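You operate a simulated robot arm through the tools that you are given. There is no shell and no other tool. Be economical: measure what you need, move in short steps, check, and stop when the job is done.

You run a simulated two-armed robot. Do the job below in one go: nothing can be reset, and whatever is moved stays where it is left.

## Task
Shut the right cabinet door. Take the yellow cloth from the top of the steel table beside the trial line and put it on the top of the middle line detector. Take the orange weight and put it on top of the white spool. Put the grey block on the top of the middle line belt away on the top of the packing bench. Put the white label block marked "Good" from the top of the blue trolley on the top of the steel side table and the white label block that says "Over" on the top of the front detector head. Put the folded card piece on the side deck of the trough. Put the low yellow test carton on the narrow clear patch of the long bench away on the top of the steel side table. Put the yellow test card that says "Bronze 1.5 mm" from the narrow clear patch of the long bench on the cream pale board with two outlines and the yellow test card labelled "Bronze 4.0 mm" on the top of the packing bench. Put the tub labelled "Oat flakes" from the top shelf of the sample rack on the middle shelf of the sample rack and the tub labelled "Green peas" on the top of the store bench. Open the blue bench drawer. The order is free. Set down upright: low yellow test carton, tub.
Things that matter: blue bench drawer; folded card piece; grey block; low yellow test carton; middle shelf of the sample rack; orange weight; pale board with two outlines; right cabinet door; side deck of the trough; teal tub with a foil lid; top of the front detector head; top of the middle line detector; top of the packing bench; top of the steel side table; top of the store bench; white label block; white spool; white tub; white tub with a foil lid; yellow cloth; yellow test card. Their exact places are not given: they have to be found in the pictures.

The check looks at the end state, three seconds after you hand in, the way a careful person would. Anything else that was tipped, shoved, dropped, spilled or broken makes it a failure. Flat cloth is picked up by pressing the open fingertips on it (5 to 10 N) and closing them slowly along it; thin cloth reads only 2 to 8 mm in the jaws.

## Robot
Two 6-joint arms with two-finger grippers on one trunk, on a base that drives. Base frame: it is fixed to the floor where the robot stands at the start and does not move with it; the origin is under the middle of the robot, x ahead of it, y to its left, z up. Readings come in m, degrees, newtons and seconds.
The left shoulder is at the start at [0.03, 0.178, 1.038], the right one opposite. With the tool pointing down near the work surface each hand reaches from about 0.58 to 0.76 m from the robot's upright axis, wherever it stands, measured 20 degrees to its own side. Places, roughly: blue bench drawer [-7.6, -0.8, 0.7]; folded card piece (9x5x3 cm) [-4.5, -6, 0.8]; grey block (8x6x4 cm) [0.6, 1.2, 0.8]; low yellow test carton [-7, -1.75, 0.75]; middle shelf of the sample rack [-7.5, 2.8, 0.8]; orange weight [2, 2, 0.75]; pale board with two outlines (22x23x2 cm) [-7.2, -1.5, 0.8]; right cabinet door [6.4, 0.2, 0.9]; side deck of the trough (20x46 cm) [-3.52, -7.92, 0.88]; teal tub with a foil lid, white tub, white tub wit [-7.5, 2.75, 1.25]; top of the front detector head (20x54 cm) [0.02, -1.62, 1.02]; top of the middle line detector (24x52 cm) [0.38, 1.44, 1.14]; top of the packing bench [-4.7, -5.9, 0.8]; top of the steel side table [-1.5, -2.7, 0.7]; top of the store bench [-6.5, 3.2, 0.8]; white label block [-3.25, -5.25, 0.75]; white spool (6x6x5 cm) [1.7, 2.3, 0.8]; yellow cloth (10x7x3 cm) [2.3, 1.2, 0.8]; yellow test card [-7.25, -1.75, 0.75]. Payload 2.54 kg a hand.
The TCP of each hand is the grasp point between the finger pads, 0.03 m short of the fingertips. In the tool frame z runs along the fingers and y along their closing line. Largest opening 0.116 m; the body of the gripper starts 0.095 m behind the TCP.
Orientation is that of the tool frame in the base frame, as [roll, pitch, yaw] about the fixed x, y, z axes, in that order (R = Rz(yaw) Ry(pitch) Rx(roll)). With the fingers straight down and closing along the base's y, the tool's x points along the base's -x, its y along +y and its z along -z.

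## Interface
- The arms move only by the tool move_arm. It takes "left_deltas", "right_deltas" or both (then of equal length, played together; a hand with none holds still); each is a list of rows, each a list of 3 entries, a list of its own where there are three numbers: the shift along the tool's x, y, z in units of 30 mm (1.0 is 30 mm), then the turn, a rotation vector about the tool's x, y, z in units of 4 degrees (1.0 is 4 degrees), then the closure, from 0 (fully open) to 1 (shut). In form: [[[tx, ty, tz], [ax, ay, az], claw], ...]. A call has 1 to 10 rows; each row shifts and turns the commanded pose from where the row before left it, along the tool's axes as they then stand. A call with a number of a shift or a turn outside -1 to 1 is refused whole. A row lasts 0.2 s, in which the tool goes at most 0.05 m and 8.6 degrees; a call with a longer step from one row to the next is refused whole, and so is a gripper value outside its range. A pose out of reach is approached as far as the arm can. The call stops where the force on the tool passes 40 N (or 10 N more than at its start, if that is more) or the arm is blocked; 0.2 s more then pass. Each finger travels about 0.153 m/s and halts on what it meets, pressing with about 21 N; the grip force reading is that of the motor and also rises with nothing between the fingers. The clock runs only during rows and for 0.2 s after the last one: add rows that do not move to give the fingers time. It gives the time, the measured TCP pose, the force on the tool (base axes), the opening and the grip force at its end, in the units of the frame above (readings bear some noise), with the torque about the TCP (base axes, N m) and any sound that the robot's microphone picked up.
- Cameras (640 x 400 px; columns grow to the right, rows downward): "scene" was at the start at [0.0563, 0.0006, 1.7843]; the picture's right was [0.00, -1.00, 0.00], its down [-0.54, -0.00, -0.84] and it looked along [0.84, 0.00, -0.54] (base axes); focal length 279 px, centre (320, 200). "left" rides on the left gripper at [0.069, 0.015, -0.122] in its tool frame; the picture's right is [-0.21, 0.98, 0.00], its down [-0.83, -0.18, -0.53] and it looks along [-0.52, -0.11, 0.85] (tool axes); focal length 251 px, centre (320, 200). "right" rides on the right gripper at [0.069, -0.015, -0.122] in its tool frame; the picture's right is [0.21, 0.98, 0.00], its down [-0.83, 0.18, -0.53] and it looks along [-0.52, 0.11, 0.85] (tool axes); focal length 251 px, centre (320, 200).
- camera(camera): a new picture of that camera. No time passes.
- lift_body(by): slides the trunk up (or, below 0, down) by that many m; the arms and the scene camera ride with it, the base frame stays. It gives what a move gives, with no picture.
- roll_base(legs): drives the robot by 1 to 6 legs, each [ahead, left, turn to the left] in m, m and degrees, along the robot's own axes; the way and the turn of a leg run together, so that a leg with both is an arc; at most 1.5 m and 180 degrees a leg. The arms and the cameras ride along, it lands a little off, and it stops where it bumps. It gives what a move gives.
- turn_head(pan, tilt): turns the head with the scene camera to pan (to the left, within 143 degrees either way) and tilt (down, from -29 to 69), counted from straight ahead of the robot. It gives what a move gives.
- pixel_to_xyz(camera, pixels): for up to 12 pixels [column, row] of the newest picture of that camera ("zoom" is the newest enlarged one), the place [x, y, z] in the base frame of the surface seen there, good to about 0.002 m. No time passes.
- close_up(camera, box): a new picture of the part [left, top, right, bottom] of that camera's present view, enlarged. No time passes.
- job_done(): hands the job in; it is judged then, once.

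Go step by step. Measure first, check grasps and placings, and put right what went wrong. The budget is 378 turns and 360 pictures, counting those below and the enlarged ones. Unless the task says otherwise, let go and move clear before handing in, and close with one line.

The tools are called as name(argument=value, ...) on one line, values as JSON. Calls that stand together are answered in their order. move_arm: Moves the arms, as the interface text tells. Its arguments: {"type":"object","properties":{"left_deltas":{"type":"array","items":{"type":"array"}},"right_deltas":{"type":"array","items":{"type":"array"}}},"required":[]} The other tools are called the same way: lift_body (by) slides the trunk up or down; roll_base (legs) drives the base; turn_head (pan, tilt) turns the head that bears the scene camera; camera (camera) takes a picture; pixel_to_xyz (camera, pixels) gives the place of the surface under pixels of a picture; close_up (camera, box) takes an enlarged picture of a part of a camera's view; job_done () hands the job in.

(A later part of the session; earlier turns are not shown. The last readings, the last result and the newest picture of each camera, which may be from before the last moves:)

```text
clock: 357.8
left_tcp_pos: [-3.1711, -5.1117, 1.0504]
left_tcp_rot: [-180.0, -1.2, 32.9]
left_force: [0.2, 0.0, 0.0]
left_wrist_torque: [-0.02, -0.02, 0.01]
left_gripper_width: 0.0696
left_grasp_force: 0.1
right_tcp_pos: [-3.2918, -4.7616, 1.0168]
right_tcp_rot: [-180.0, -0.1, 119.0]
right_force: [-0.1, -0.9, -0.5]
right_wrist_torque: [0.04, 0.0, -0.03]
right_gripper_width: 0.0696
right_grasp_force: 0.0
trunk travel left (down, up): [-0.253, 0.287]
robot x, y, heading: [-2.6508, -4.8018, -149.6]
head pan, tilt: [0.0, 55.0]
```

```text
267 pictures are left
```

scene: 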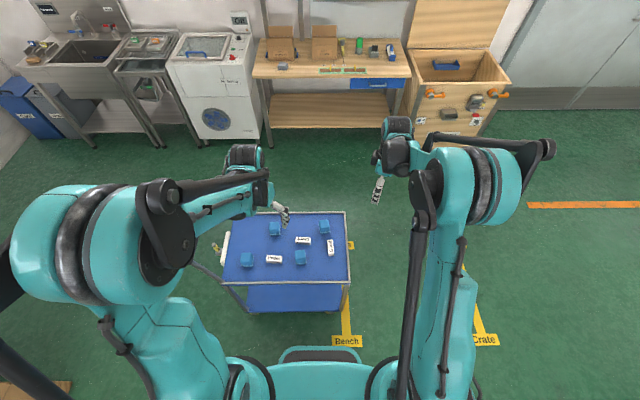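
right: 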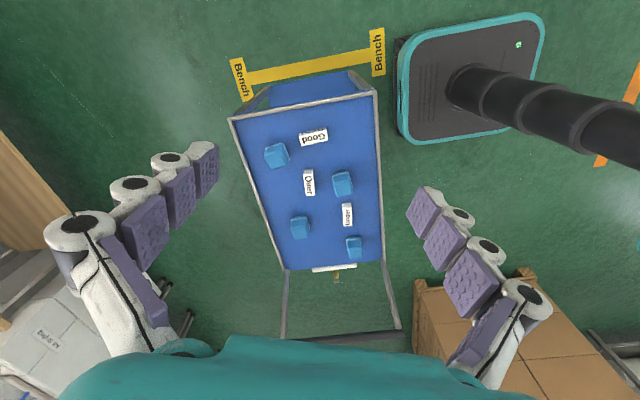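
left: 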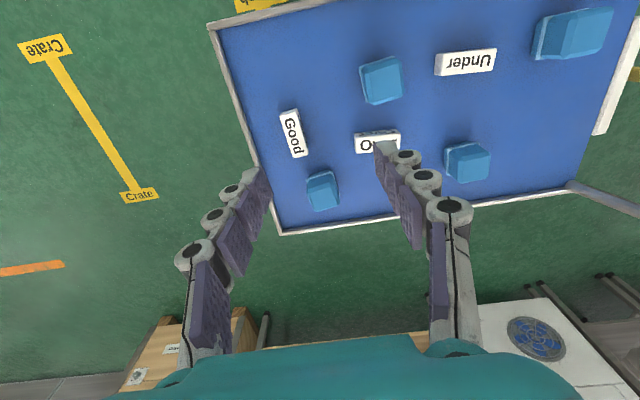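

close_up(camera="left", box=[250, 80, 410, 220])

pixel_to_xyz(camera="left", pixels=[[282, 112], [297, 110], [306, 154], [293, 157], [293, 134], [358, 136], [397, 133], [380, 143], [360, 152], [320, 175]])

```text
2.86 times, centred on (330, 150) of left
```

zoom: 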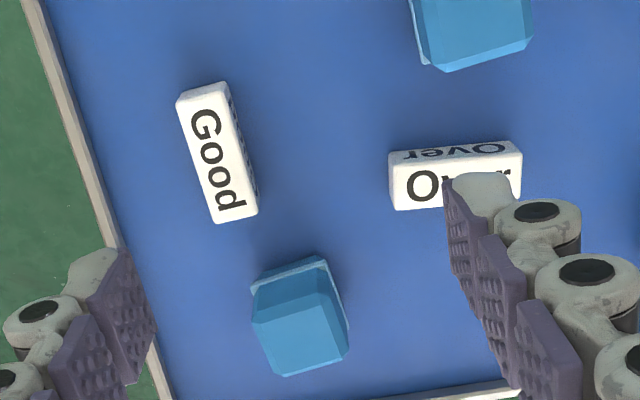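

```text
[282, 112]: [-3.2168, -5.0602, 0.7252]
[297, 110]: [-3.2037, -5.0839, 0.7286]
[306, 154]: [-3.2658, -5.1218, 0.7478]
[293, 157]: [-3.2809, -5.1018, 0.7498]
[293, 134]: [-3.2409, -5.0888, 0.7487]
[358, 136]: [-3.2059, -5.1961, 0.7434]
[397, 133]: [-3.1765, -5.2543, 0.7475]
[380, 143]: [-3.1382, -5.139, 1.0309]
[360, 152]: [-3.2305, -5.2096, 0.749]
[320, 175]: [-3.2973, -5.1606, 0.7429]
```

"Good" centre (−3.2415,−5.0895), axis about 34°. Descending on it with the left hand.

move_arm(left_deltas=[[[-0.86, -0.95, 0.8], [0, 0, 0], 0.4], [[-0.86, -0.95, 0.8], [0, 0, 0], 0.4], [[0, 0, 1], [0, 0, -0.3], 0.4], [[0, 0, 1], [0, 0, 0], 0.4], [[0, 0, 1], [0, 0, 0], 0.4], [[0, 0, 1], [0, 0, 0], 0.4], [[0, 0, 1], [0, 0, 0], 0.4], [[0, 0, 1], [0, 0, 0], 0.4], [[0, 0, 0.5], [0, 0, 0], 0.4], [[0, 0, 0.3], [0, 0, 0], 0.4]])

camera(camera="left")

```text
clock: 359.9
left_tcp_pos: [-3.2393, -5.0896, 0.7973]
left_tcp_rot: [179.9, -1.2, 34.1]
left_force: [0.2, -0.2, 0.6]
left_wrist_torque: [-0.02, 0.01, -0.01]
left_gripper_width: 0.0695
left_grasp_force: 0.0
right_tcp_pos: [-3.2915, -4.7627, 1.0175]
right_tcp_rot: [-180.0, -0.1, 118.9]
right_force: [-0.4, 0.4, -0.6]
right_wrist_torque: [0.02, -0.03, 0.03]
right_gripper_width: 0.0697
right_grasp_force: 0.1
trunk travel left (down, up): [-0.253, 0.287]
robot x, y, heading: [-2.6483, -4.7999, -149.3]
head pan, tilt: [0.0, 55.0]
```

```text
265 pictures are left
```

left: 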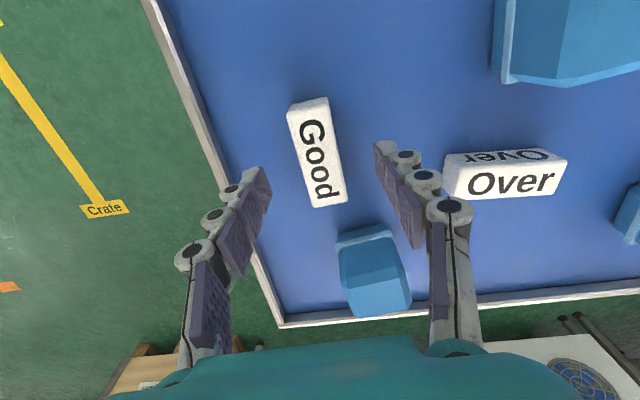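

Fingers straddle it with room. Lowering 42 mm and closing.

move_arm(left_deltas=[[[-0.03, 0, 0.75], [0, 0, 0], 0.4], [[0, 0, 0.65], [0, 0, 0], 0.4], [[0, 0, 0], [0, 0, 0], 0.7], [[0, 0, 0], [0, 0, 0], 1], [[0, 0, 0], [0, 0, 0], 1], [[0, 0, 0], [0, 0, 0], 1]])

camera(camera="left")

```text
clock: 361.4
left_tcp_pos: [-3.2389, -5.0896, 0.7559]
left_tcp_rot: [179.9, -1.2, 34.1]
left_force: [-0.4, 0.4, -0.7]
left_wrist_torque: [0.01, -0.01, 0.02]
left_gripper_width: 0.0291
left_grasp_force: 20.8
right_tcp_pos: [-3.2918, -4.762, 1.0165]
right_tcp_rot: [-179.9, -0.2, 118.9]
right_force: [0.2, 0.4, -0.4]
right_wrist_torque: [-0.01, 0.04, 0.02]
right_gripper_width: 0.0696
right_grasp_force: 0.1
trunk travel left (down, up): [-0.253, 0.287]
robot x, y, heading: [-2.6487, -4.8001, -149.2]
head pan, tilt: [0.0, 55.0]
```

```text
264 pictures are left
```

left: 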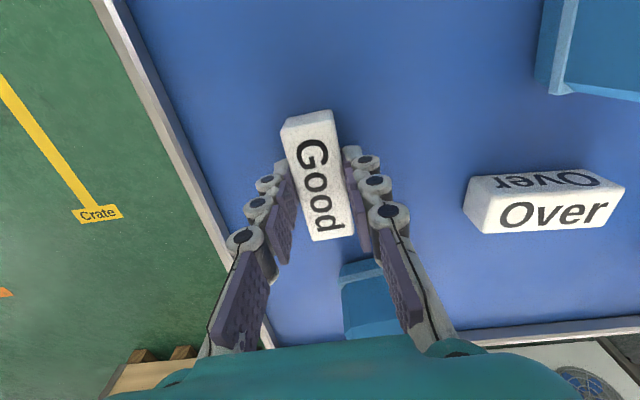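

"Good" held at 29 mm. Lifting and drawing it to the left.

move_arm(left_deltas=[[[0, 0, -1], [0, 0, 0], 1], [[0, 0, -1], [0, 0, 0], 1], [[0, 0, -1], [0, 0, 0], 1], [[0, 0, -1], [0, 0, 0], 1], [[0, 0, -1], [0, 0, 0], 1], [[0.5, 1, -1], [0, 0, 0], 1], [[0.5, 1, -1], [0, 0, 0], 1], [[0.5, 1, -0.9], [0, 0, 0], 1], [[0.5, 1, -0.9], [0, 0, 0], 1], [[0.5, 1, -0.9], [0, 0, 0], 1]])

move_arm(left_deltas=[[[0.5, 1, 0], [0, 0, 0], 1], [[0.5, 1, 0], [0, 0, 0], 1], [[0.5, 1, 0], [0, 0, 0], 1], [[0.5, 1, 0], [0, 0, 0], 1], [[0, 0, 0], [0, 0, 0], 1]], right_deltas=[[[-1, 0.2, 0.5], [0, 0, 0], 0.4], [[-1, 0.2, 0.5], [0, 0, 0], 0.4], [[-1, 0.2, 0.5], [0, 0, 0], 0.4], [[-1, 0.2, 0.5], [0, 0, 0], 0.4], [[-1, 0.2, 0.5], [0, 0, 0], 0.4]])

camera(camera="right")

```text
clock: 363.6
left_tcp_pos: [-3.1003, -5.1759, 1.0524]
left_tcp_rot: [179.9, -1.4, 34.1]
left_force: [0.7, 0.6, -0.4]
left_wrist_torque: [0.02, 0.05, -0.03]
left_gripper_width: 0.029
left_grasp_force: 21.1
right_tcp_pos: [-3.2919, -4.7619, 1.0169]
right_tcp_rot: [-179.9, 0.0, 118.9]
right_force: [0.1, -0.2, 0.4]
right_wrist_torque: [-0.02, 0.04, 0.0]
right_gripper_width: 0.0693
right_grasp_force: 0.1
trunk travel left (down, up): [-0.253, 0.287]
robot x, y, heading: [-2.6499, -4.8028, -149.5]
head pan, tilt: [0.0, 55.0]
```

```text
clock: 364.8
left_tcp_pos: [-2.9848, -5.2435, 1.0529]
left_tcp_rot: [179.9, -1.3, 34.1]
left_force: [0.5, -0.5, -1.0]
left_wrist_torque: [-0.01, -0.01, -0.03]
left_gripper_width: 0.0291
left_grasp_force: 21.1
right_tcp_pos: [-3.1934, -4.8814, 0.9407]
right_tcp_rot: [179.9, -0.1, 118.8]
right_force: [-0.6, 0.4, -1.0]
right_wrist_torque: [0.0, 0.0, 0.01]
right_gripper_width: 0.0696
right_grasp_force: 0.0
trunk travel left (down, up): [-0.253, 0.287]
robot x, y, heading: [-2.6496, -4.7972, -149.3]
head pan, tilt: [0.0, 55.0]
```

```text
263 pictures are left
```

right: 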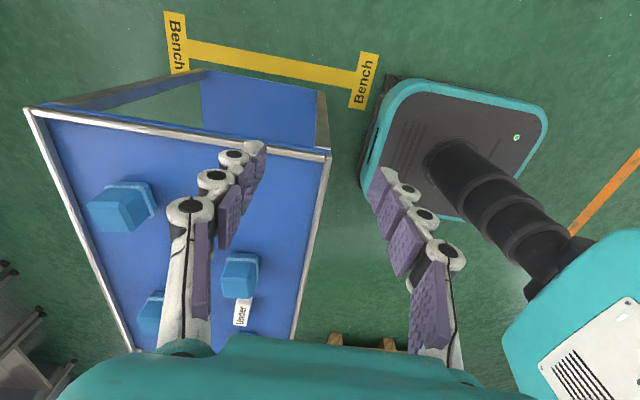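

Moving the right hand above "Over".

move_arm(right_deltas=[[[-0.97, -0.57, 0], [0, 0, 0], 0.4], [[-0.97, -0.57, 0], [0, 0, 0], 0.4], [[-0.97, -0.57, 0], [0, 0, 0], 0.4], [[-0.97, -0.57, 0], [0, 0, 0], 0.4], [[-0.97, -0.57, 0], [0, 0, 0], 0.4], [[-0.97, -0.57, 0], [0, 0, 0], 0.4], [[-0.97, -0.57, 0], [0, 0, 0], 0.4], [[-0.97, -0.57, 0], [0, 0, 0], 0.4], [[-0.97, -0.57, 0], [0, 0, 0], 0.4], [[-0.97, -0.57, 0], [0, 0, 0], 0.4]])

close_up(camera="right", box=[220, 50, 420, 175])

```text
clock: 366.9
left_tcp_pos: [-2.9838, -5.2438, 1.0517]
left_tcp_rot: [179.8, -1.3, 34.1]
left_force: [0.3, -0.6, -0.5]
left_wrist_torque: [-0.01, 0.0, 0.01]
left_gripper_width: 0.0291
left_grasp_force: 20.9
right_tcp_pos: [-3.2047, -5.2178, 0.9428]
right_tcp_rot: [-179.9, -0.1, 118.9]
right_force: [-0.7, 0.4, -0.6]
right_wrist_torque: [0.01, -0.01, 0.01]
right_gripper_width: 0.0697
right_grasp_force: 0.1
trunk travel left (down, up): [-0.253, 0.287]
robot x, y, heading: [-2.6506, -4.8014, -149.3]
head pan, tilt: [0.0, 55.0]
```

```text
3.20 times, centred on (320, 112) of right
```

zoom: 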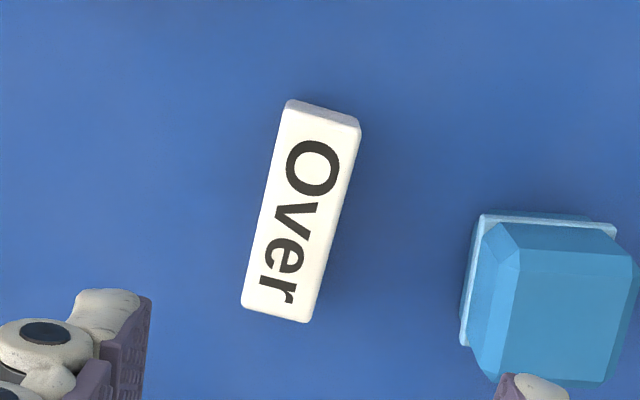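

pixel_to_xyz(camera="zoom", pixels=[[290, 112], [352, 130], [248, 300], [305, 315], [302, 212], [485, 225], [470, 340]])

```text
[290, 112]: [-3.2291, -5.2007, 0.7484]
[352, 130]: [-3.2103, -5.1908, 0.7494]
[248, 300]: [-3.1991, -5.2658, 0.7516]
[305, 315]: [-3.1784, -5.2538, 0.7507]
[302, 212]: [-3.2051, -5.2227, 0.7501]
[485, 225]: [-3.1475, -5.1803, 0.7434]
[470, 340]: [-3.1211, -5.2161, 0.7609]
```

"Over" centre (−3.204,−5.228). Descending and closing.

move_arm(right_deltas=[[[-0.31, -0.13, 0.8], [0, 0, 0.7], 0.4], [[0, 0, 1], [0, 0, 0], 0.4], [[0, 0, 1], [0, 0, 0], 0.4], [[0, 0, 1], [0, 0, 0], 0.4], [[0, 0, 1], [0, 0, 0], 0.4], [[0, 0, 0.9], [0, 0, 0], 0.4], [[0, 0, 0.56], [0, 0, 0], 0.4], [[0, 0, 0], [0, 0, 0], 0.7], [[0, 0, 0], [0, 0, 0], 1], [[0, 0, 0], [0, 0, 0], 1]])

camera(camera="right")

```text
clock: 369.1
left_tcp_pos: [-2.9808, -5.2411, 1.0553]
left_tcp_rot: [179.9, -1.1, 34.1]
left_force: [0.7, -0.6, -0.8]
left_wrist_torque: [0.0, -0.02, -0.02]
left_gripper_width: 0.0289
left_grasp_force: 21.1
right_tcp_pos: [-3.1858, -5.2064, 0.7797]
right_tcp_rot: [-180.0, 0.0, 116.1]
right_force: [8.0, 5.9, 34.3]
right_wrist_torque: [-0.05, -0.02, 0.0]
right_gripper_width: 0.0158
right_grasp_force: 21.4
right hand out of reach, approached as far as the arm can: row 6, 7
trunk travel left (down, up): [-0.253, 0.287]
robot x, y, heading: [-2.6474, -4.796, -149.2]
head pan, tilt: [0.0, 55.0]
stopped in row 10 (right hand): the force on the tool passed its limit at 44 N (the readings are from after the stop); the commanded pose is now the measured one
```

```text
261 pictures are left
```

right: 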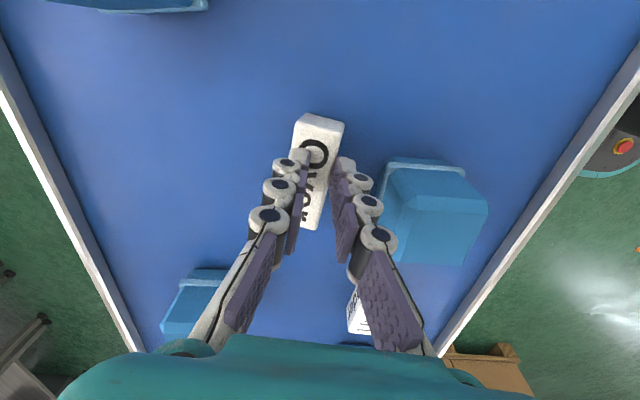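

The arm fell short and pressed on top of the block. I'll rise, open, then lower the trunk for better reach.

move_arm(right_deltas=[[[0, 0, -0.5], [0, 0, 0], 1], [[0, 0, -1], [0, 0, 0], 0.8], [[0, 0, -1], [0, 0, 0], 0.4], [[0, 0, -1], [0, 0, 0], 0.4], [[0, 0, -1], [0, 0, 0], 0.4]], left_deltas=[[[0, 0, -0.5], [0, 0, 0], 1], [[0, 0, -0.5], [0, 0, 0], 1], [[0, 0, -0.5], [0, 0, 0], 1], [[0, 0, -0.5], [0, 0, 0], 1], [[0, 0, -0.5], [0, 0, 0], 1]])

lift_body(by=-0.09)

close_up(camera="right", box=[220, 50, 420, 175])

```text
clock: 370.3
left_tcp_pos: [-2.9834, -5.2444, 1.1281]
left_tcp_rot: [179.8, -1.3, 34.1]
left_force: [0.7, -0.6, -0.5]
left_wrist_torque: [0.04, 0.01, -0.03]
left_gripper_width: 0.0292
left_grasp_force: 20.9
right_tcp_pos: [-3.1871, -5.2079, 0.9112]
right_tcp_rot: [-179.9, 0.0, 116.1]
right_force: [0.3, -0.2, 0.5]
right_wrist_torque: [-0.03, 0.01, 0.0]
right_gripper_width: 0.0698
right_grasp_force: 0.0
trunk travel left (down, up): [-0.253, 0.287]
robot x, y, heading: [-2.6529, -4.7993, -149.5]
head pan, tilt: [0.0, 55.0]
```

```text
clock: 371.6
left_tcp_pos: [-2.9849, -5.2434, 1.0377]
left_tcp_rot: [179.9, -1.3, 34.2]
left_force: [-0.2, -0.3, 0.0]
left_wrist_torque: [-0.01, 0.0, -0.02]
left_gripper_width: 0.0292
left_grasp_force: 21.2
right_tcp_pos: [-3.1871, -5.2078, 0.822]
right_tcp_rot: [180.0, -0.1, 116.1]
right_force: [-0.6, 0.2, 0.4]
right_wrist_torque: [0.0, 0.0, 0.02]
right_gripper_width: 0.0695
right_grasp_force: 0.0
trunk travel left (down, up): [-0.163, 0.377]
robot x, y, heading: [-2.6498, -4.8019, -149.4]
head pan, tilt: [0.0, 55.0]
```

```text
3.20 times, centred on (320, 112) of right
```

zoom: 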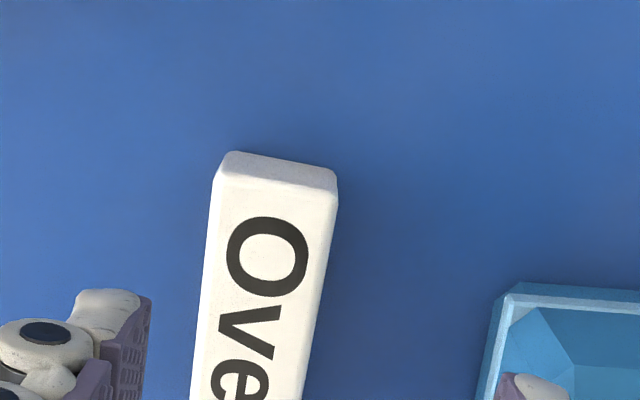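

The block did not move. I'll re-measure and then shift and descend.

camera(camera="right")

pixel_to_xyz(camera="right", pixels=[[290, 106], [322, 110], [283, 155], [312, 165], [300, 135], [377, 150]])

```text
259 pictures are left
```

right: 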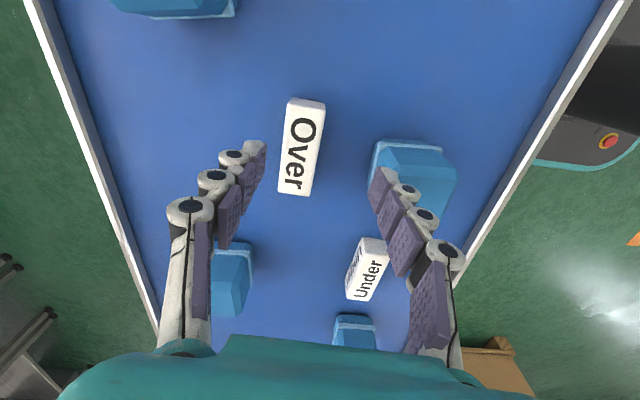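

```text
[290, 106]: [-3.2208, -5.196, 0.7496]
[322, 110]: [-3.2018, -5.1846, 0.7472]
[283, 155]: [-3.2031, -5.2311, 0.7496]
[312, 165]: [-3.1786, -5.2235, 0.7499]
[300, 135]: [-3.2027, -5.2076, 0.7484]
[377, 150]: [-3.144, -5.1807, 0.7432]
```

Block centre now about (−3.196,−5.223). Aligning and descending.

move_arm(right_deltas=[[[-0.31, -0.49, 0.2], [0, 0, 0], 0.4], [[0, 0, 0.9], [0, 0, 0], 0.4], [[0, 0, 0.9], [0, 0, 0], 0.4], [[0, 0, 0.2], [0, 0, 0], 0.4], [[0, 0, 0], [0, 0, 0], 0.4]])

camera(camera="right")

```text
clock: 372.8
left_tcp_pos: [-2.9865, -5.2452, 1.0365]
left_tcp_rot: [179.9, -1.3, 34.1]
left_force: [-0.4, 0.4, -0.2]
left_wrist_torque: [0.01, 0.03, -0.01]
left_gripper_width: 0.0286
left_grasp_force: 21.1
right_tcp_pos: [-3.1961, -5.2218, 0.7531]
right_tcp_rot: [-180.0, -0.1, 116.1]
right_force: [0.3, 0.1, -0.4]
right_wrist_torque: [-0.02, 0.02, -0.02]
right_gripper_width: 0.0695
right_grasp_force: 0.0
trunk travel left (down, up): [-0.163, 0.377]
robot x, y, heading: [-2.648, -4.803, -149.2]
head pan, tilt: [0.0, 55.0]
```

```text
258 pictures are left
```

right: 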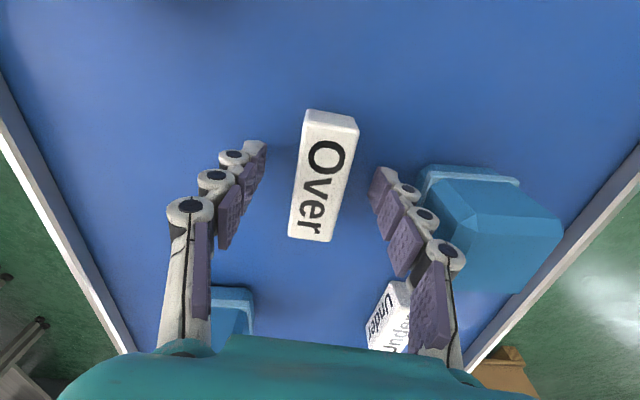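

Straddled at full depth. Closing and lifting.

move_arm(right_deltas=[[[0, 0, 0], [0, 0, 0], 0.7], [[0, 0, 0], [0, 0, 0], 1], [[0, 0, 0], [0, 0, 0], 1], [[0, 0, -0.5], [0, 0, 0], 1], [[0, 0, -1], [0, 0, 0], 1], [[0, 0, -1], [0, 0, 0], 1], [[0, 0, -1], [0, 0, 0], 1], [[0, 0, -1], [0, 0, 0], 1], [[0, 0, -1], [0, 0, 0], 1], [[0, 0, -1], [0, 0, 0], 1]])

camera(camera="right")

```text
clock: 375.0
left_tcp_pos: [-2.985, -5.2434, 1.038]
left_tcp_rot: [179.9, -1.2, 34.1]
left_force: [0.7, -0.2, -0.1]
left_wrist_torque: [-0.01, -0.05, 0.01]
left_gripper_width: 0.029
left_grasp_force: 20.6
right_tcp_pos: [-3.1941, -5.2205, 0.9529]
right_tcp_rot: [179.9, 0.0, 116.1]
right_force: [0.1, 0.9, -1.7]
right_wrist_torque: [0.01, 0.0, -0.02]
right_gripper_width: 0.0289
right_grasp_force: 20.9
trunk travel left (down, up): [-0.163, 0.377]
robot x, y, heading: [-2.6525, -4.8021, -149.1]
head pan, tilt: [0.0, 55.0]
```

```text
257 pictures are left
```

right: 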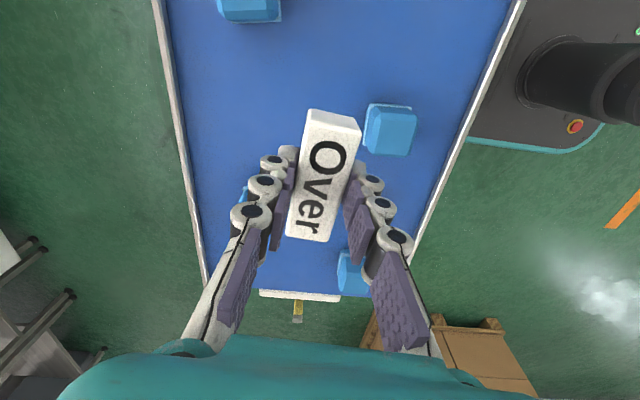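

"Over" held. I'll raise and turn toward the steel side table.

move_arm(right_deltas=[[[1, 0.3, -1], [0, 0, 0], 1], [[1, 0.3, -1], [0, 0, 0], 1], [[1, 0.3, 0], [0, 0, 0], 1], [[1, 0.3, 0], [0, 0, 0], 1], [[1, 0.3, 0], [0, 0, 0], 1], [[1, 0.3, 0], [0, 0, 0], 1]])

lift_body(by=0.3)

camera(camera="scene")

roll_base(legs=[[-0.5, 0, 0], [0, 0, -150]])

turn_head(pan=0, tilt=35)

camera(camera="scene")

```text
clock: 376.4
left_tcp_pos: [-2.9846, -5.2436, 1.0382]
left_tcp_rot: [179.9, -1.3, 34.1]
left_force: [0.6, 0.7, 0.3]
left_wrist_torque: [-0.06, 0.03, 0.0]
left_gripper_width: 0.0291
left_grasp_force: 20.5
right_tcp_pos: [-3.2251, -5.039, 1.0122]
right_tcp_rot: [-179.9, 0.1, 116.0]
right_force: [0.1, -0.5, -0.8]
right_wrist_torque: [-0.05, -0.01, 0.01]
right_gripper_width: 0.0289
right_grasp_force: 21.1
trunk travel left (down, up): [-0.163, 0.377]
robot x, y, heading: [-2.6497, -4.7991, -149.3]
head pan, tilt: [0.0, 55.0]
```

```text
clock: 379.4
left_tcp_pos: [-2.9846, -5.2434, 1.3377]
left_tcp_rot: [179.9, -1.3, 34.1]
left_force: [-0.2, 0.0, -0.7]
left_wrist_torque: [0.01, -0.02, 0.03]
left_gripper_width: 0.029
left_grasp_force: 21.1
right_tcp_pos: [-3.2264, -5.039, 1.3116]
right_tcp_rot: [-180.0, -0.1, 116.1]
right_force: [0.5, 0.0, -0.5]
right_wrist_torque: [-0.02, 0.01, -0.01]
right_gripper_width: 0.0291
right_grasp_force: 20.7
trunk travel left (down, up): [-0.463, 0.077]
robot x, y, heading: [-2.6506, -4.8021, -149.4]
head pan, tilt: [0.0, 55.0]
```

```text
256 pictures are left
```

scene: 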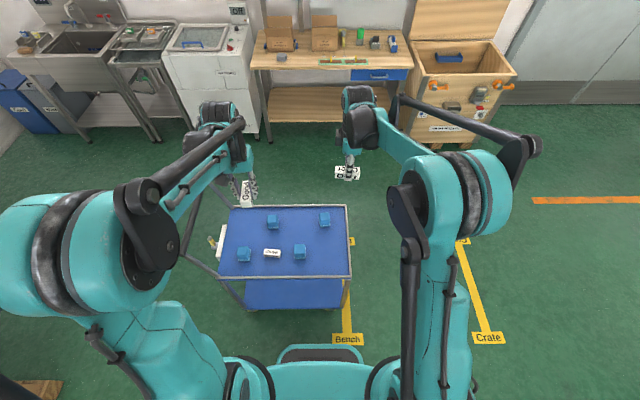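

```text
clock: 388.5
left_tcp_pos: [-2.1422, -3.9974, 1.3363]
left_tcp_rot: [179.9, -1.2, -116.8]
left_force: [0.1, -0.7, -0.5]
left_wrist_torque: [0.0, -0.04, 0.0]
left_gripper_width: 0.0291
left_grasp_force: 21.5
right_tcp_pos: [-1.8326, -4.0604, 1.3132]
right_tcp_rot: [-180.0, -0.1, -34.9]
right_force: [-0.8, -1.1, -0.4]
right_wrist_torque: [0.0, -0.02, 0.0]
right_gripper_width: 0.0289
right_grasp_force: 21.1
trunk travel left (down, up): [-0.463, 0.077]
robot x, y, heading: [-2.2224, -4.5498, 60.0]
head pan, tilt: [0.0, 55.0]
```

```text
clock: 389.3
left_tcp_pos: [-2.1422, -3.9987, 1.337]
left_tcp_rot: [179.9, -1.4, -117.0]
left_force: [0.0, 0.8, -0.7]
left_wrist_torque: [-0.02, 0.0, 0.01]
left_gripper_width: 0.029
left_grasp_force: 21.7
right_tcp_pos: [-1.833, -4.0606, 1.3127]
right_tcp_rot: [-180.0, -0.1, -34.9]
right_force: [-0.1, -0.7, -0.9]
right_wrist_torque: [-0.03, -0.01, 0.0]
right_gripper_width: 0.0289
right_grasp_force: 21.7
trunk travel left (down, up): [-0.463, 0.077]
robot x, y, heading: [-2.2199, -4.5463, 59.8]
head pan, tilt: [0.0, 35.0]
```

```text
255 pictures are left
```

scene: 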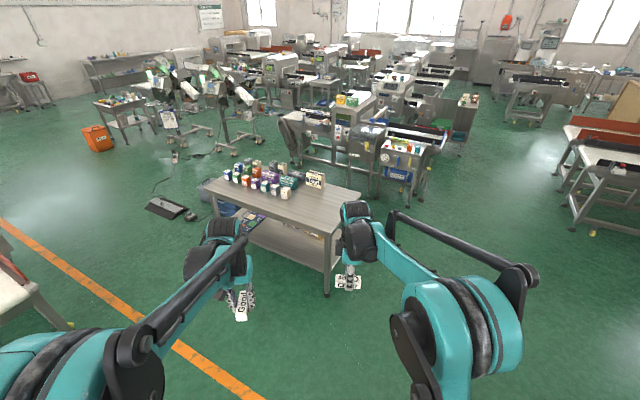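

The steel side table is at (285,200) with goods on its left half. I'll zoom and measure.

close_up(camera="scene", box=[190, 140, 382, 260])

pixel_to_xyz(camera="zoom", pixels=[[45, 155], [465, 315], [565, 195], [420, 220], [330, 190], [350, 240], [480, 230], [440, 270], [300, 230], [430, 165], [395, 155], [250, 210]])

```text
3.33 times, centred on (286, 200) of scene
```

zoom: 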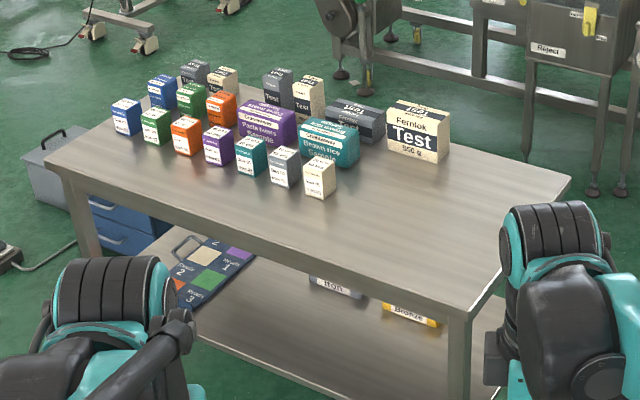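

```text
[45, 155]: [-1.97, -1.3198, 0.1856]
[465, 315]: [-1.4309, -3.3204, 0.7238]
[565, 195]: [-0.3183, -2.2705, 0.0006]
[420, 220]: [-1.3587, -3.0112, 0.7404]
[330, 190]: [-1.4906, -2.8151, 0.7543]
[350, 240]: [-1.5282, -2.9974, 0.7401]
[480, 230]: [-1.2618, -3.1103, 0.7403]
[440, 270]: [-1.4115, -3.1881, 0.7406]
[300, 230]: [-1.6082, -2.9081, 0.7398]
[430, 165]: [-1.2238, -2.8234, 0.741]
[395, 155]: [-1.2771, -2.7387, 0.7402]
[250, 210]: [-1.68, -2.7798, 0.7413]
```

The top is at 0.74, clear on its right part. I'll drive up for placing "Good" near (−1.40,−3.08).

roll_base(legs=[[1.11, 0.362, 0], [0, 0, -48]])

lift_body(by=-0.28)

camera(camera="left")

```text
clock: 397.5
left_tcp_pos: [-1.516, -3.072, 1.3374]
left_tcp_rot: [179.8, -1.3, -163.9]
left_force: [0.4, 0.2, 0.1]
left_wrist_torque: [0.0, 0.04, 0.0]
left_gripper_width: 0.0288
left_grasp_force: 21.1
right_tcp_pos: [-1.3498, -3.3403, 1.3125]
right_tcp_rot: [-180.0, -0.2, -81.9]
right_force: [-0.1, -0.6, -0.1]
right_wrist_torque: [-0.01, 0.01, 0.0]
right_gripper_width: 0.0289
right_grasp_force: 20.9
trunk travel left (down, up): [-0.463, 0.077]
robot x, y, heading: [-1.9733, -3.3903, 12.5]
head pan, tilt: [0.0, 35.0]
```

```text
clock: 400.4
left_tcp_pos: [-1.5156, -3.0714, 1.0575]
left_tcp_rot: [179.9, -1.4, -164.0]
left_force: [1.1, -0.3, -0.9]
left_wrist_torque: [0.0, -0.01, 0.02]
left_gripper_width: 0.029
left_grasp_force: 21.3
right_tcp_pos: [-1.35, -3.3404, 1.032]
right_tcp_rot: [180.0, 0.0, -81.9]
right_force: [0.5, -0.3, -1.5]
right_wrist_torque: [0.03, 0.0, 0.03]
right_gripper_width: 0.0288
right_grasp_force: 21.3
trunk travel left (down, up): [-0.183, 0.357]
robot x, y, heading: [-1.9702, -3.39, 12.8]
head pan, tilt: [0.0, 35.0]
```

```text
253 pictures are left
```

left: 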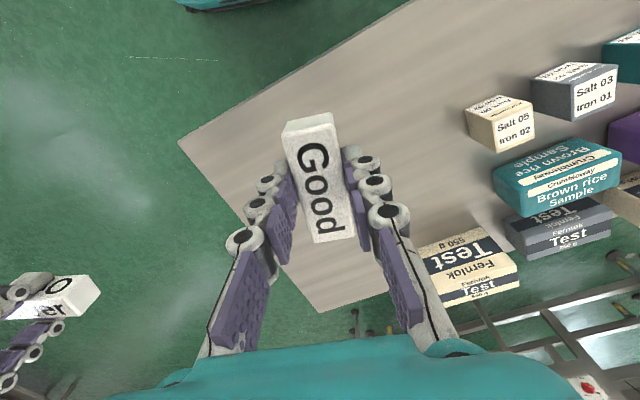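

I'll check the table corners from here.

pixel_to_xyz(camera="left", pixels=[[183, 145], [318, 308], [395, 20], [250, 130], [440, 250], [500, 150], [380, 100], [300, 270]])

```text
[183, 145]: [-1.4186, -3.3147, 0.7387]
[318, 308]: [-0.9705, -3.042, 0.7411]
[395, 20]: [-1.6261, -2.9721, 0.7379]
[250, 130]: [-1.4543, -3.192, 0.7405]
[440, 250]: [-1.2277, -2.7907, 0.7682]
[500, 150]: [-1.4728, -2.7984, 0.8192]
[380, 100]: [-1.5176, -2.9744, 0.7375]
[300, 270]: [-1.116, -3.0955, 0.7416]
```

Placing "Good" at (−1.40,−3.14); the right hand moves aside.

move_arm(left_deltas=[[[-0.77, -0.82, 0.5], [0, 0, 0], 1], [[-0.77, -0.82, 0.5], [0, 0, 0], 1], [[-0.77, -0.82, 0.5], [0, 0, 0], 1], [[-0.8, -0.82, 0.5], [0, 0, 0], 1], [[0, 0, 1], [0, 0, 0], 1], [[0, 0, 1], [0, 0, 0], 1], [[0, 0, 1], [0, 0, 0], 1], [[0, 0, 1], [0, 0, 0], 1], [[0, 0, 1], [0, 0, 0], 1], [[0, 0, 1], [0, 0, 0], 1]], right_deltas=[[[1, 0, -0.5], [0, 0, 0], 1], [[1, 0, -0.5], [0, 0, 0], 1], [[1, 0, -0.5], [0, 0, 0], 1], [[1, 0, -0.5], [0, 0, 0], 1], [[1, 0, 0], [0, 0, 0], 1], [[0, 0, 0], [0, 0, 0], 1], [[0, 0, 0], [0, 0, 0], 1], [[0, 0, 0], [0, 0, 0], 1], [[0, 0, 0], [0, 0, 0], 1], [[0, 0, 0], [0, 0, 0], 1]])

camera(camera="left")

```text
clock: 402.6
left_tcp_pos: [-1.4035, -3.1402, 0.8168]
left_tcp_rot: [-180.0, -1.3, -163.9]
left_force: [0.7, 0.8, -0.9]
left_wrist_torque: [-0.01, 0.02, -0.02]
left_gripper_width: 0.0291
left_grasp_force: 21.3
right_tcp_pos: [-1.3279, -3.4873, 1.0913]
right_tcp_rot: [-180.0, -0.1, -81.9]
right_force: [0.3, -0.1, 0.0]
right_wrist_torque: [-0.01, 0.0, -0.02]
right_gripper_width: 0.0291
right_grasp_force: 21.2
trunk travel left (down, up): [-0.183, 0.357]
robot x, y, heading: [-1.9705, -3.3878, 12.4]
head pan, tilt: [0.0, 35.0]
```

```text
252 pictures are left
```

left: 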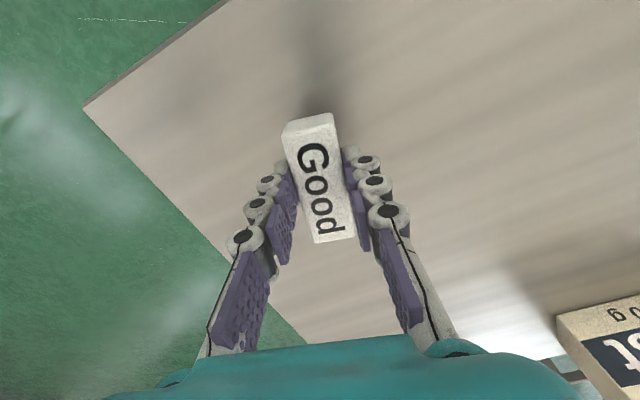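

Lowering the last 4 cm, releasing, rising.

move_arm(left_deltas=[[[0, 0, 0.9], [0, 0, 0], 1], [[0, 0, 0.36], [0, 0, 0], 1], [[0, 0, 0.06], [0, 0, 0], 0.7], [[0, 0, 0], [0, 0, 0], 0.4], [[0, 0, 0], [0, 0, 0], 0.4], [[0, 0, -1], [0, 0, 0], 0.4], [[0, 0, -1], [0, 0, 0], 0.4], [[0, 0, -1], [0, 0, 0], 0.2], [[0, 0, -1], [0, 0, 0], 0], [[0, 0, -1], [0, 0, 0], 0]])

camera(camera="left")

```text
clock: 404.8
left_tcp_pos: [-1.4038, -3.143, 0.9248]
left_tcp_rot: [179.9, -1.4, -163.8]
left_force: [-0.1, -0.6, 1.2]
left_wrist_torque: [-0.02, -0.01, 0.02]
left_gripper_width: 0.116
left_grasp_force: 0.1
right_tcp_pos: [-1.3304, -3.4891, 1.0909]
right_tcp_rot: [-180.0, -0.1, -81.9]
right_force: [-0.1, 1.2, -0.4]
right_wrist_torque: [-0.02, -0.01, 0.02]
right_gripper_width: 0.0291
right_grasp_force: 21.1
trunk travel left (down, up): [-0.183, 0.357]
robot x, y, heading: [-1.9711, -3.388, 12.6]
head pan, tilt: [0.0, 35.0]
```

```text
251 pictures are left
```

left: 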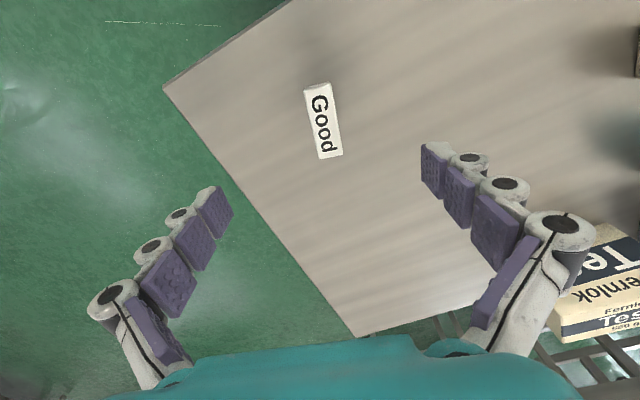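

"Good" placed. Now "Over" to the front detector head: raise the trunk and go round the table's south end.

lift_body(by=0.33)

roll_base(legs=[[0.125, -0.448, 0], [0.645, -0.093, 0], [0.727, 0.504, 0], [0, 0, 33]])

turn_head(pan=10, tilt=40)

camera(camera="scene")

```text
clock: 408.0
left_tcp_pos: [-1.4042, -3.1435, 1.254]
left_tcp_rot: [179.8, -1.4, -163.8]
left_force: [-0.6, 0.3, -0.1]
left_wrist_torque: [0.0, 0.0, -0.01]
left_gripper_width: 0.1159
left_grasp_force: 0.0
right_tcp_pos: [-1.3295, -3.4879, 1.4216]
right_tcp_rot: [-180.0, -0.1, -81.9]
right_force: [-0.6, 0.2, -0.6]
right_wrist_torque: [-0.01, -0.02, 0.01]
right_gripper_width: 0.0288
right_grasp_force: 20.5
trunk travel left (down, up): [-0.513, 0.027]
robot x, y, heading: [-1.9703, -3.3945, 12.5]
head pan, tilt: [0.0, 35.0]
```

```text
clock: 420.0
left_tcp_pos: [-0.1505, -2.5635, 1.2554]
left_tcp_rot: [179.9, -1.3, -130.8]
left_force: [0.0, -0.1, -0.5]
left_wrist_torque: [0.02, 0.0, 0.0]
left_gripper_width: 0.1161
left_grasp_force: 0.1
right_tcp_pos: [0.0996, -2.8126, 1.4202]
right_tcp_rot: [-179.9, 0.0, -48.7]
right_force: [0.2, 0.4, 0.2]
right_wrist_torque: [-0.01, 0.0, 0.0]
right_gripper_width: 0.0291
right_grasp_force: 21.4
trunk travel left (down, up): [-0.513, 0.027]
robot x, y, heading: [-0.4916, -3.0799, 45.9]
head pan, tilt: [0.0, 35.0]
```

```text
clock: 420.7
left_tcp_pos: [-0.1509, -2.5629, 1.2538]
left_tcp_rot: [179.8, -1.3, -130.7]
left_force: [0.0, -0.6, 0.6]
left_wrist_torque: [0.0, 0.0, -0.03]
left_gripper_width: 0.1158
left_grasp_force: 0.1
right_tcp_pos: [0.1006, -2.8133, 1.4209]
right_tcp_rot: [-180.0, -0.1, -48.8]
right_force: [0.2, 0.1, -0.3]
right_wrist_torque: [0.01, 0.0, -0.04]
right_gripper_width: 0.0289
right_grasp_force: 20.3
trunk travel left (down, up): [-0.513, 0.027]
robot x, y, heading: [-0.4926, -3.0829, 45.9]
head pan, tilt: [10.0, 40.0]
```

```text
250 pictures are left
```

scene: 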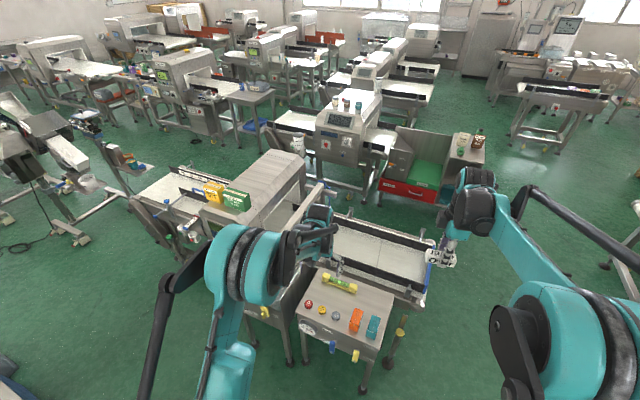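

Detector head at (270,185), with two cartons on its west end; a small table at (345,310). I'll measure.

pixel_to_xyz(camera="scene", pixels=[[265, 155], [300, 165], [285, 200], [260, 215], [270, 180], [235, 190], [165, 262], [190, 235], [290, 360], [362, 390], [297, 310], [150, 210]])

close_up(camera="scene", box=[130, 130, 386, 290])

```text
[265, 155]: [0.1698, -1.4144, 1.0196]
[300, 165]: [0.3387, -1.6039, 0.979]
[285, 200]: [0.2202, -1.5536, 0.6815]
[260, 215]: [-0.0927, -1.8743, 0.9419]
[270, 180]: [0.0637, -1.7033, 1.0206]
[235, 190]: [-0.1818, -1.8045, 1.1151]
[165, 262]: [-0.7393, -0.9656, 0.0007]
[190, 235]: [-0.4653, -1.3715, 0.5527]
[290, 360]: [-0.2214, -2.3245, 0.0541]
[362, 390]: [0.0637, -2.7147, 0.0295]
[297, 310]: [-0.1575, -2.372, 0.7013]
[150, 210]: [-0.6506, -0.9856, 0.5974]
```

```text
2.50 times, centred on (258, 210) of scene
```

zoom: 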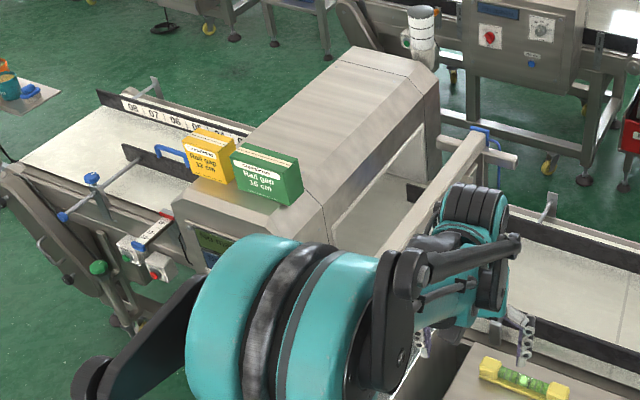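

Target spot (0.05,−1.60) on the head, clear of the cartons. Driving west of the small table to reach it.

roll_base(legs=[[0.324, 0.718, 0], [0.458, 0.095, 6]])

camera(camera="right")

```text
clock: 426.3
left_tcp_pos: [-0.3571, -1.6507, 1.2497]
left_tcp_rot: [179.7, -1.7, -129.7]
left_force: [1.1, 1.5, -0.2]
left_wrist_torque: [-0.12, 0.09, 0.01]
left_gripper_width: 0.116
left_grasp_force: 0.0
right_tcp_pos: [-0.1012, -1.8947, 1.4156]
right_tcp_rot: [179.6, 0.1, -47.9]
right_force: [0.6, 0.9, -1.7]
right_wrist_torque: [-0.11, 0.13, 0.03]
right_gripper_width: 0.0292
right_grasp_force: 20.9
trunk travel left (down, up): [-0.513, 0.027]
robot x, y, heading: [-0.6961, -2.1768, 46.7]
head pan, tilt: [10.0, 40.0]
stopped in leg 2: the robot was blocked; the commanded pose is now the measured one
```

```text
248 pictures are left
```

right: 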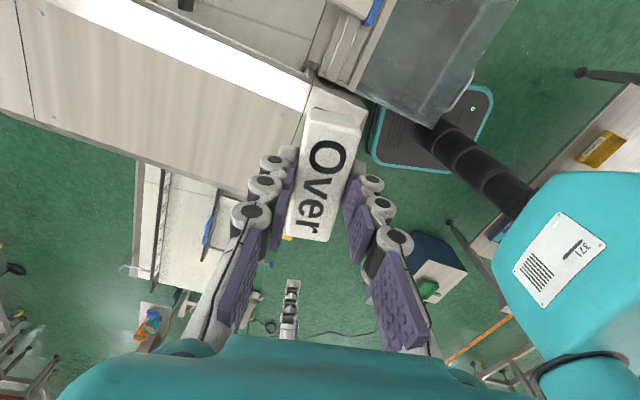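

Blocked: a grey reject box at (420,70) near the base's front. I'll measure it.

pixel_to_xyz(camera="right", pixels=[[420, 60], [435, 118], [360, 90], [470, 70], [475, 20], [450, 130], [376, 150], [345, 85], [320, 70]])

turn_head(pan=-10, tilt=65)

camera(camera="scene")

```text
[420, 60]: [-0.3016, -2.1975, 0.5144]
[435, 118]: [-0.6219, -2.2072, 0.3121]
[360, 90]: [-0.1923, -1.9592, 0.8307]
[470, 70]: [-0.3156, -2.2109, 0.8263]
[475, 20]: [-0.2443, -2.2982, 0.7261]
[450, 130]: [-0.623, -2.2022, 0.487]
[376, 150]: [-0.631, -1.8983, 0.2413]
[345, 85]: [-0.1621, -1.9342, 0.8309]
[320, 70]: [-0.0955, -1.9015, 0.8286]
```

```text
clock: 427.2
left_tcp_pos: [-0.364, -1.6584, 1.2548]
left_tcp_rot: [179.9, -1.2, -129.8]
left_force: [-0.2, -0.4, -0.5]
left_wrist_torque: [0.0, -0.03, -0.01]
left_gripper_width: 0.1162
left_grasp_force: 0.0
right_tcp_pos: [-0.109, -1.9017, 1.4214]
right_tcp_rot: [180.0, -0.1, -47.8]
right_force: [-0.1, -0.1, -0.5]
right_wrist_torque: [0.02, 0.01, -0.02]
right_gripper_width: 0.029
right_grasp_force: 21.0
trunk travel left (down, up): [-0.513, 0.027]
robot x, y, heading: [-0.6987, -2.1791, 46.8]
head pan, tilt: [-10.0, 65.0]
```

```text
247 pictures are left
```

scene: 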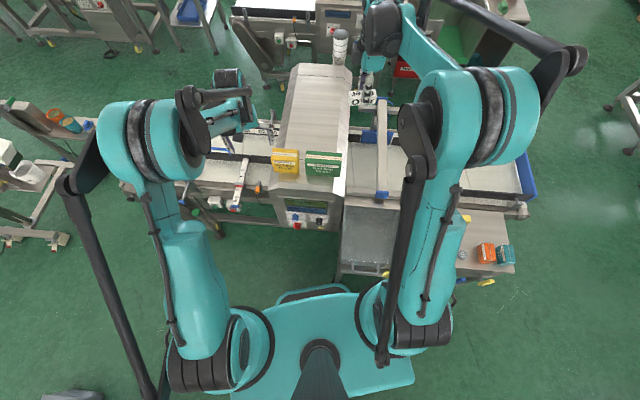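

The bin is front-right of the base. I'll sidestep left, then go forward to about (−0.60,−1.80), heading 37°.

roll_base(legs=[[-0.04, 0.24, 0], [0, 0, -10], [0.33, -0.03, 0]])

camera(camera="right")

camera(camera="scene")

```text
clock: 431.5
left_tcp_pos: [-0.1939, -1.4136, 1.2543]
left_tcp_rot: [179.9, -1.3, -139.7]
left_force: [-0.1, 0.7, 0.4]
left_wrist_torque: [0.02, 0.01, 0.02]
left_gripper_width: 0.116
left_grasp_force: 0.2
right_tcp_pos: [0.0145, -1.6974, 1.4215]
right_tcp_rot: [-179.9, -0.1, -57.6]
right_force: [0.8, -0.6, -0.1]
right_wrist_torque: [-0.03, -0.02, 0.05]
right_gripper_width: 0.029
right_grasp_force: 21.1
trunk travel left (down, up): [-0.513, 0.027]
robot x, y, heading: [-0.6118, -1.8709, 36.9]
head pan, tilt: [-10.0, 65.0]
```

```text
246 pictures are left
```

right: 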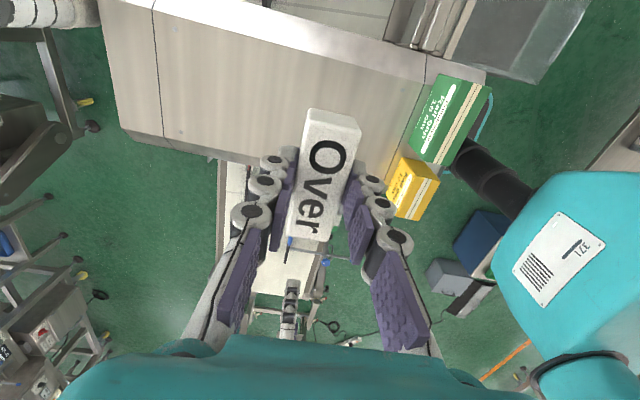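

```text
245 pictures are left
```

scene: 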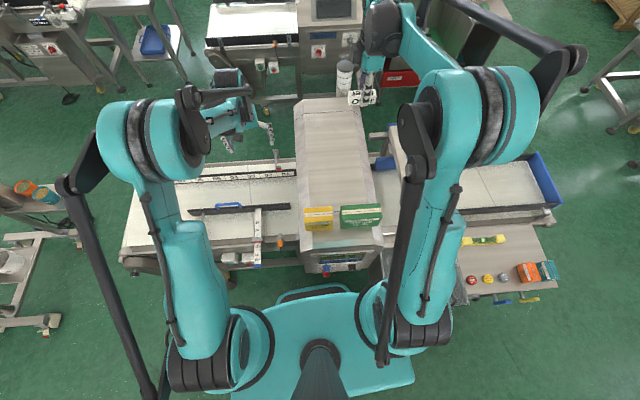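

In place. I'll measure the head's flat top from the right-hand view.

pixel_to_xyz(camera="right", pixels=[[230, 60], [210, 130], [280, 50], [270, 110], [380, 80], [400, 55], [395, 120], [250, 30], [160, 90], [440, 90], [405, 165], [290, 80]])

```text
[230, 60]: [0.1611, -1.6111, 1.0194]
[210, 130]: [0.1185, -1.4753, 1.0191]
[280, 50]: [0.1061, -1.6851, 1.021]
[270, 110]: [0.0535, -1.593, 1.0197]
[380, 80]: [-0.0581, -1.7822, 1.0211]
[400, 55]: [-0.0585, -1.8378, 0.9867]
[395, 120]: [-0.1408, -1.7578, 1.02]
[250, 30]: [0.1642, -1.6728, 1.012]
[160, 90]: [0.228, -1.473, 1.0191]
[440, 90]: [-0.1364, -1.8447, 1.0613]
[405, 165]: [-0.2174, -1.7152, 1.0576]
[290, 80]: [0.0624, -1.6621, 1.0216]
```

Placing at (0.04,−1.62). Lower the trunk 0.15 and move over.

lift_body(by=-0.13)

move_arm(right_deltas=[[[-0.85, -1, 0], [0, 0, 0], 1], [[-0.86, -1, 0], [0, 0, 0], 1], [[0, 0, 1], [0, 0, 0], 1], [[0, 0, 1], [0, 0, 0], 1], [[0, 0, 1], [0, 0, 0], 1], [[0, 0, 1], [0, 0, 0], 1], [[0, 0, 1], [0, 0, 0], 1], [[0, 0, 1], [0, 0, 0], 1], [[0, 0, 1], [0, 0, 0], 1], [[0, 0, 0.4], [0, 0, 0], 1]])

camera(camera="right")

```text
clock: 433.0
left_tcp_pos: [-0.1942, -1.413, 1.1226]
left_tcp_rot: [179.9, -1.3, -139.7]
left_force: [-0.2, 0.2, 0.3]
left_wrist_torque: [-0.01, -0.01, 0.0]
left_gripper_width: 0.1161
left_grasp_force: 0.0
right_tcp_pos: [0.0157, -1.6982, 1.2919]
right_tcp_rot: [-180.0, -0.1, -57.7]
right_force: [0.6, -0.5, -0.4]
right_wrist_torque: [0.03, -0.01, 0.03]
right_gripper_width: 0.0289
right_grasp_force: 21.0
trunk travel left (down, up): [-0.383, 0.157]
robot x, y, heading: [-0.6126, -1.8679, 37.0]
head pan, tilt: [-10.0, 65.0]
```

```text
clock: 435.2
left_tcp_pos: [-0.1932, -1.4125, 1.1244]
left_tcp_rot: [179.8, -1.3, -139.7]
left_force: [-0.2, -0.1, 0.0]
left_wrist_torque: [-0.02, -0.01, 0.01]
left_gripper_width: 0.1162
left_grasp_force: 0.0
right_tcp_pos: [0.0393, -1.6203, 1.0672]
right_tcp_rot: [-179.9, -0.1, -57.7]
right_force: [-0.1, -0.6, -0.9]
right_wrist_torque: [-0.01, 0.0, -0.01]
right_gripper_width: 0.0289
right_grasp_force: 21.1
trunk travel left (down, up): [-0.383, 0.157]
robot x, y, heading: [-0.6107, -1.8726, 36.9]
head pan, tilt: [-10.0, 65.0]
```

```text
244 pictures are left
```

right: 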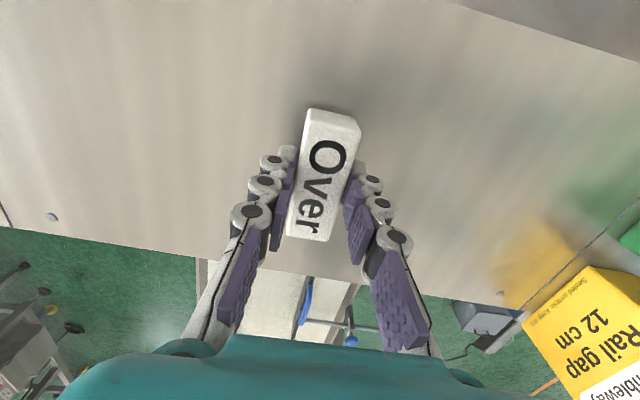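

Lowering 13 mm, releasing, rising.

move_arm(right_deltas=[[[0, 0, 0.3], [0, 0, 0], 1], [[0, 0, 0.14], [0, 0, 0], 1], [[0, 0, 0.03], [0, 0, 0], 0.7], [[0, 0, 0], [0, 0, 0], 0.4], [[0, 0, 0], [0, 0, 0], 0.4], [[0, 0, -1], [0, 0, 0], 0.4], [[0, 0, -1], [0, 0, 0], 0.4], [[0, 0, -1], [0, 0, 0], 0.2], [[0, 0, -1], [0, 0, 0], 0], [[0, 0, -1], [0, 0, 0], 0]])

camera(camera="right")

```text
clock: 437.4
left_tcp_pos: [-0.1947, -1.4129, 1.1243]
left_tcp_rot: [180.0, -1.3, -139.7]
left_force: [0.4, 0.3, -0.3]
left_wrist_torque: [0.02, 0.02, 0.0]
left_gripper_width: 0.116
left_grasp_force: 0.1
right_tcp_pos: [0.0396, -1.6222, 1.2087]
right_tcp_rot: [-180.0, -0.1, -57.7]
right_force: [0.4, -0.7, 0.8]
right_wrist_torque: [-0.01, 0.01, 0.05]
right_gripper_width: 0.116
right_grasp_force: 0.0
trunk travel left (down, up): [-0.383, 0.157]
robot x, y, heading: [-0.6154, -1.8705, 36.8]
head pan, tilt: [-10.0, 65.0]
```

```text
243 pictures are left
```

right: 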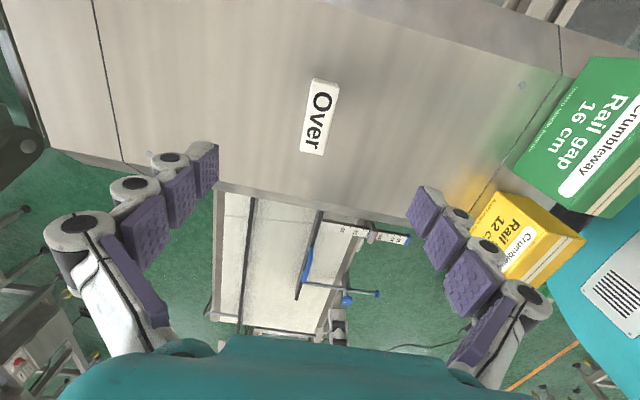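

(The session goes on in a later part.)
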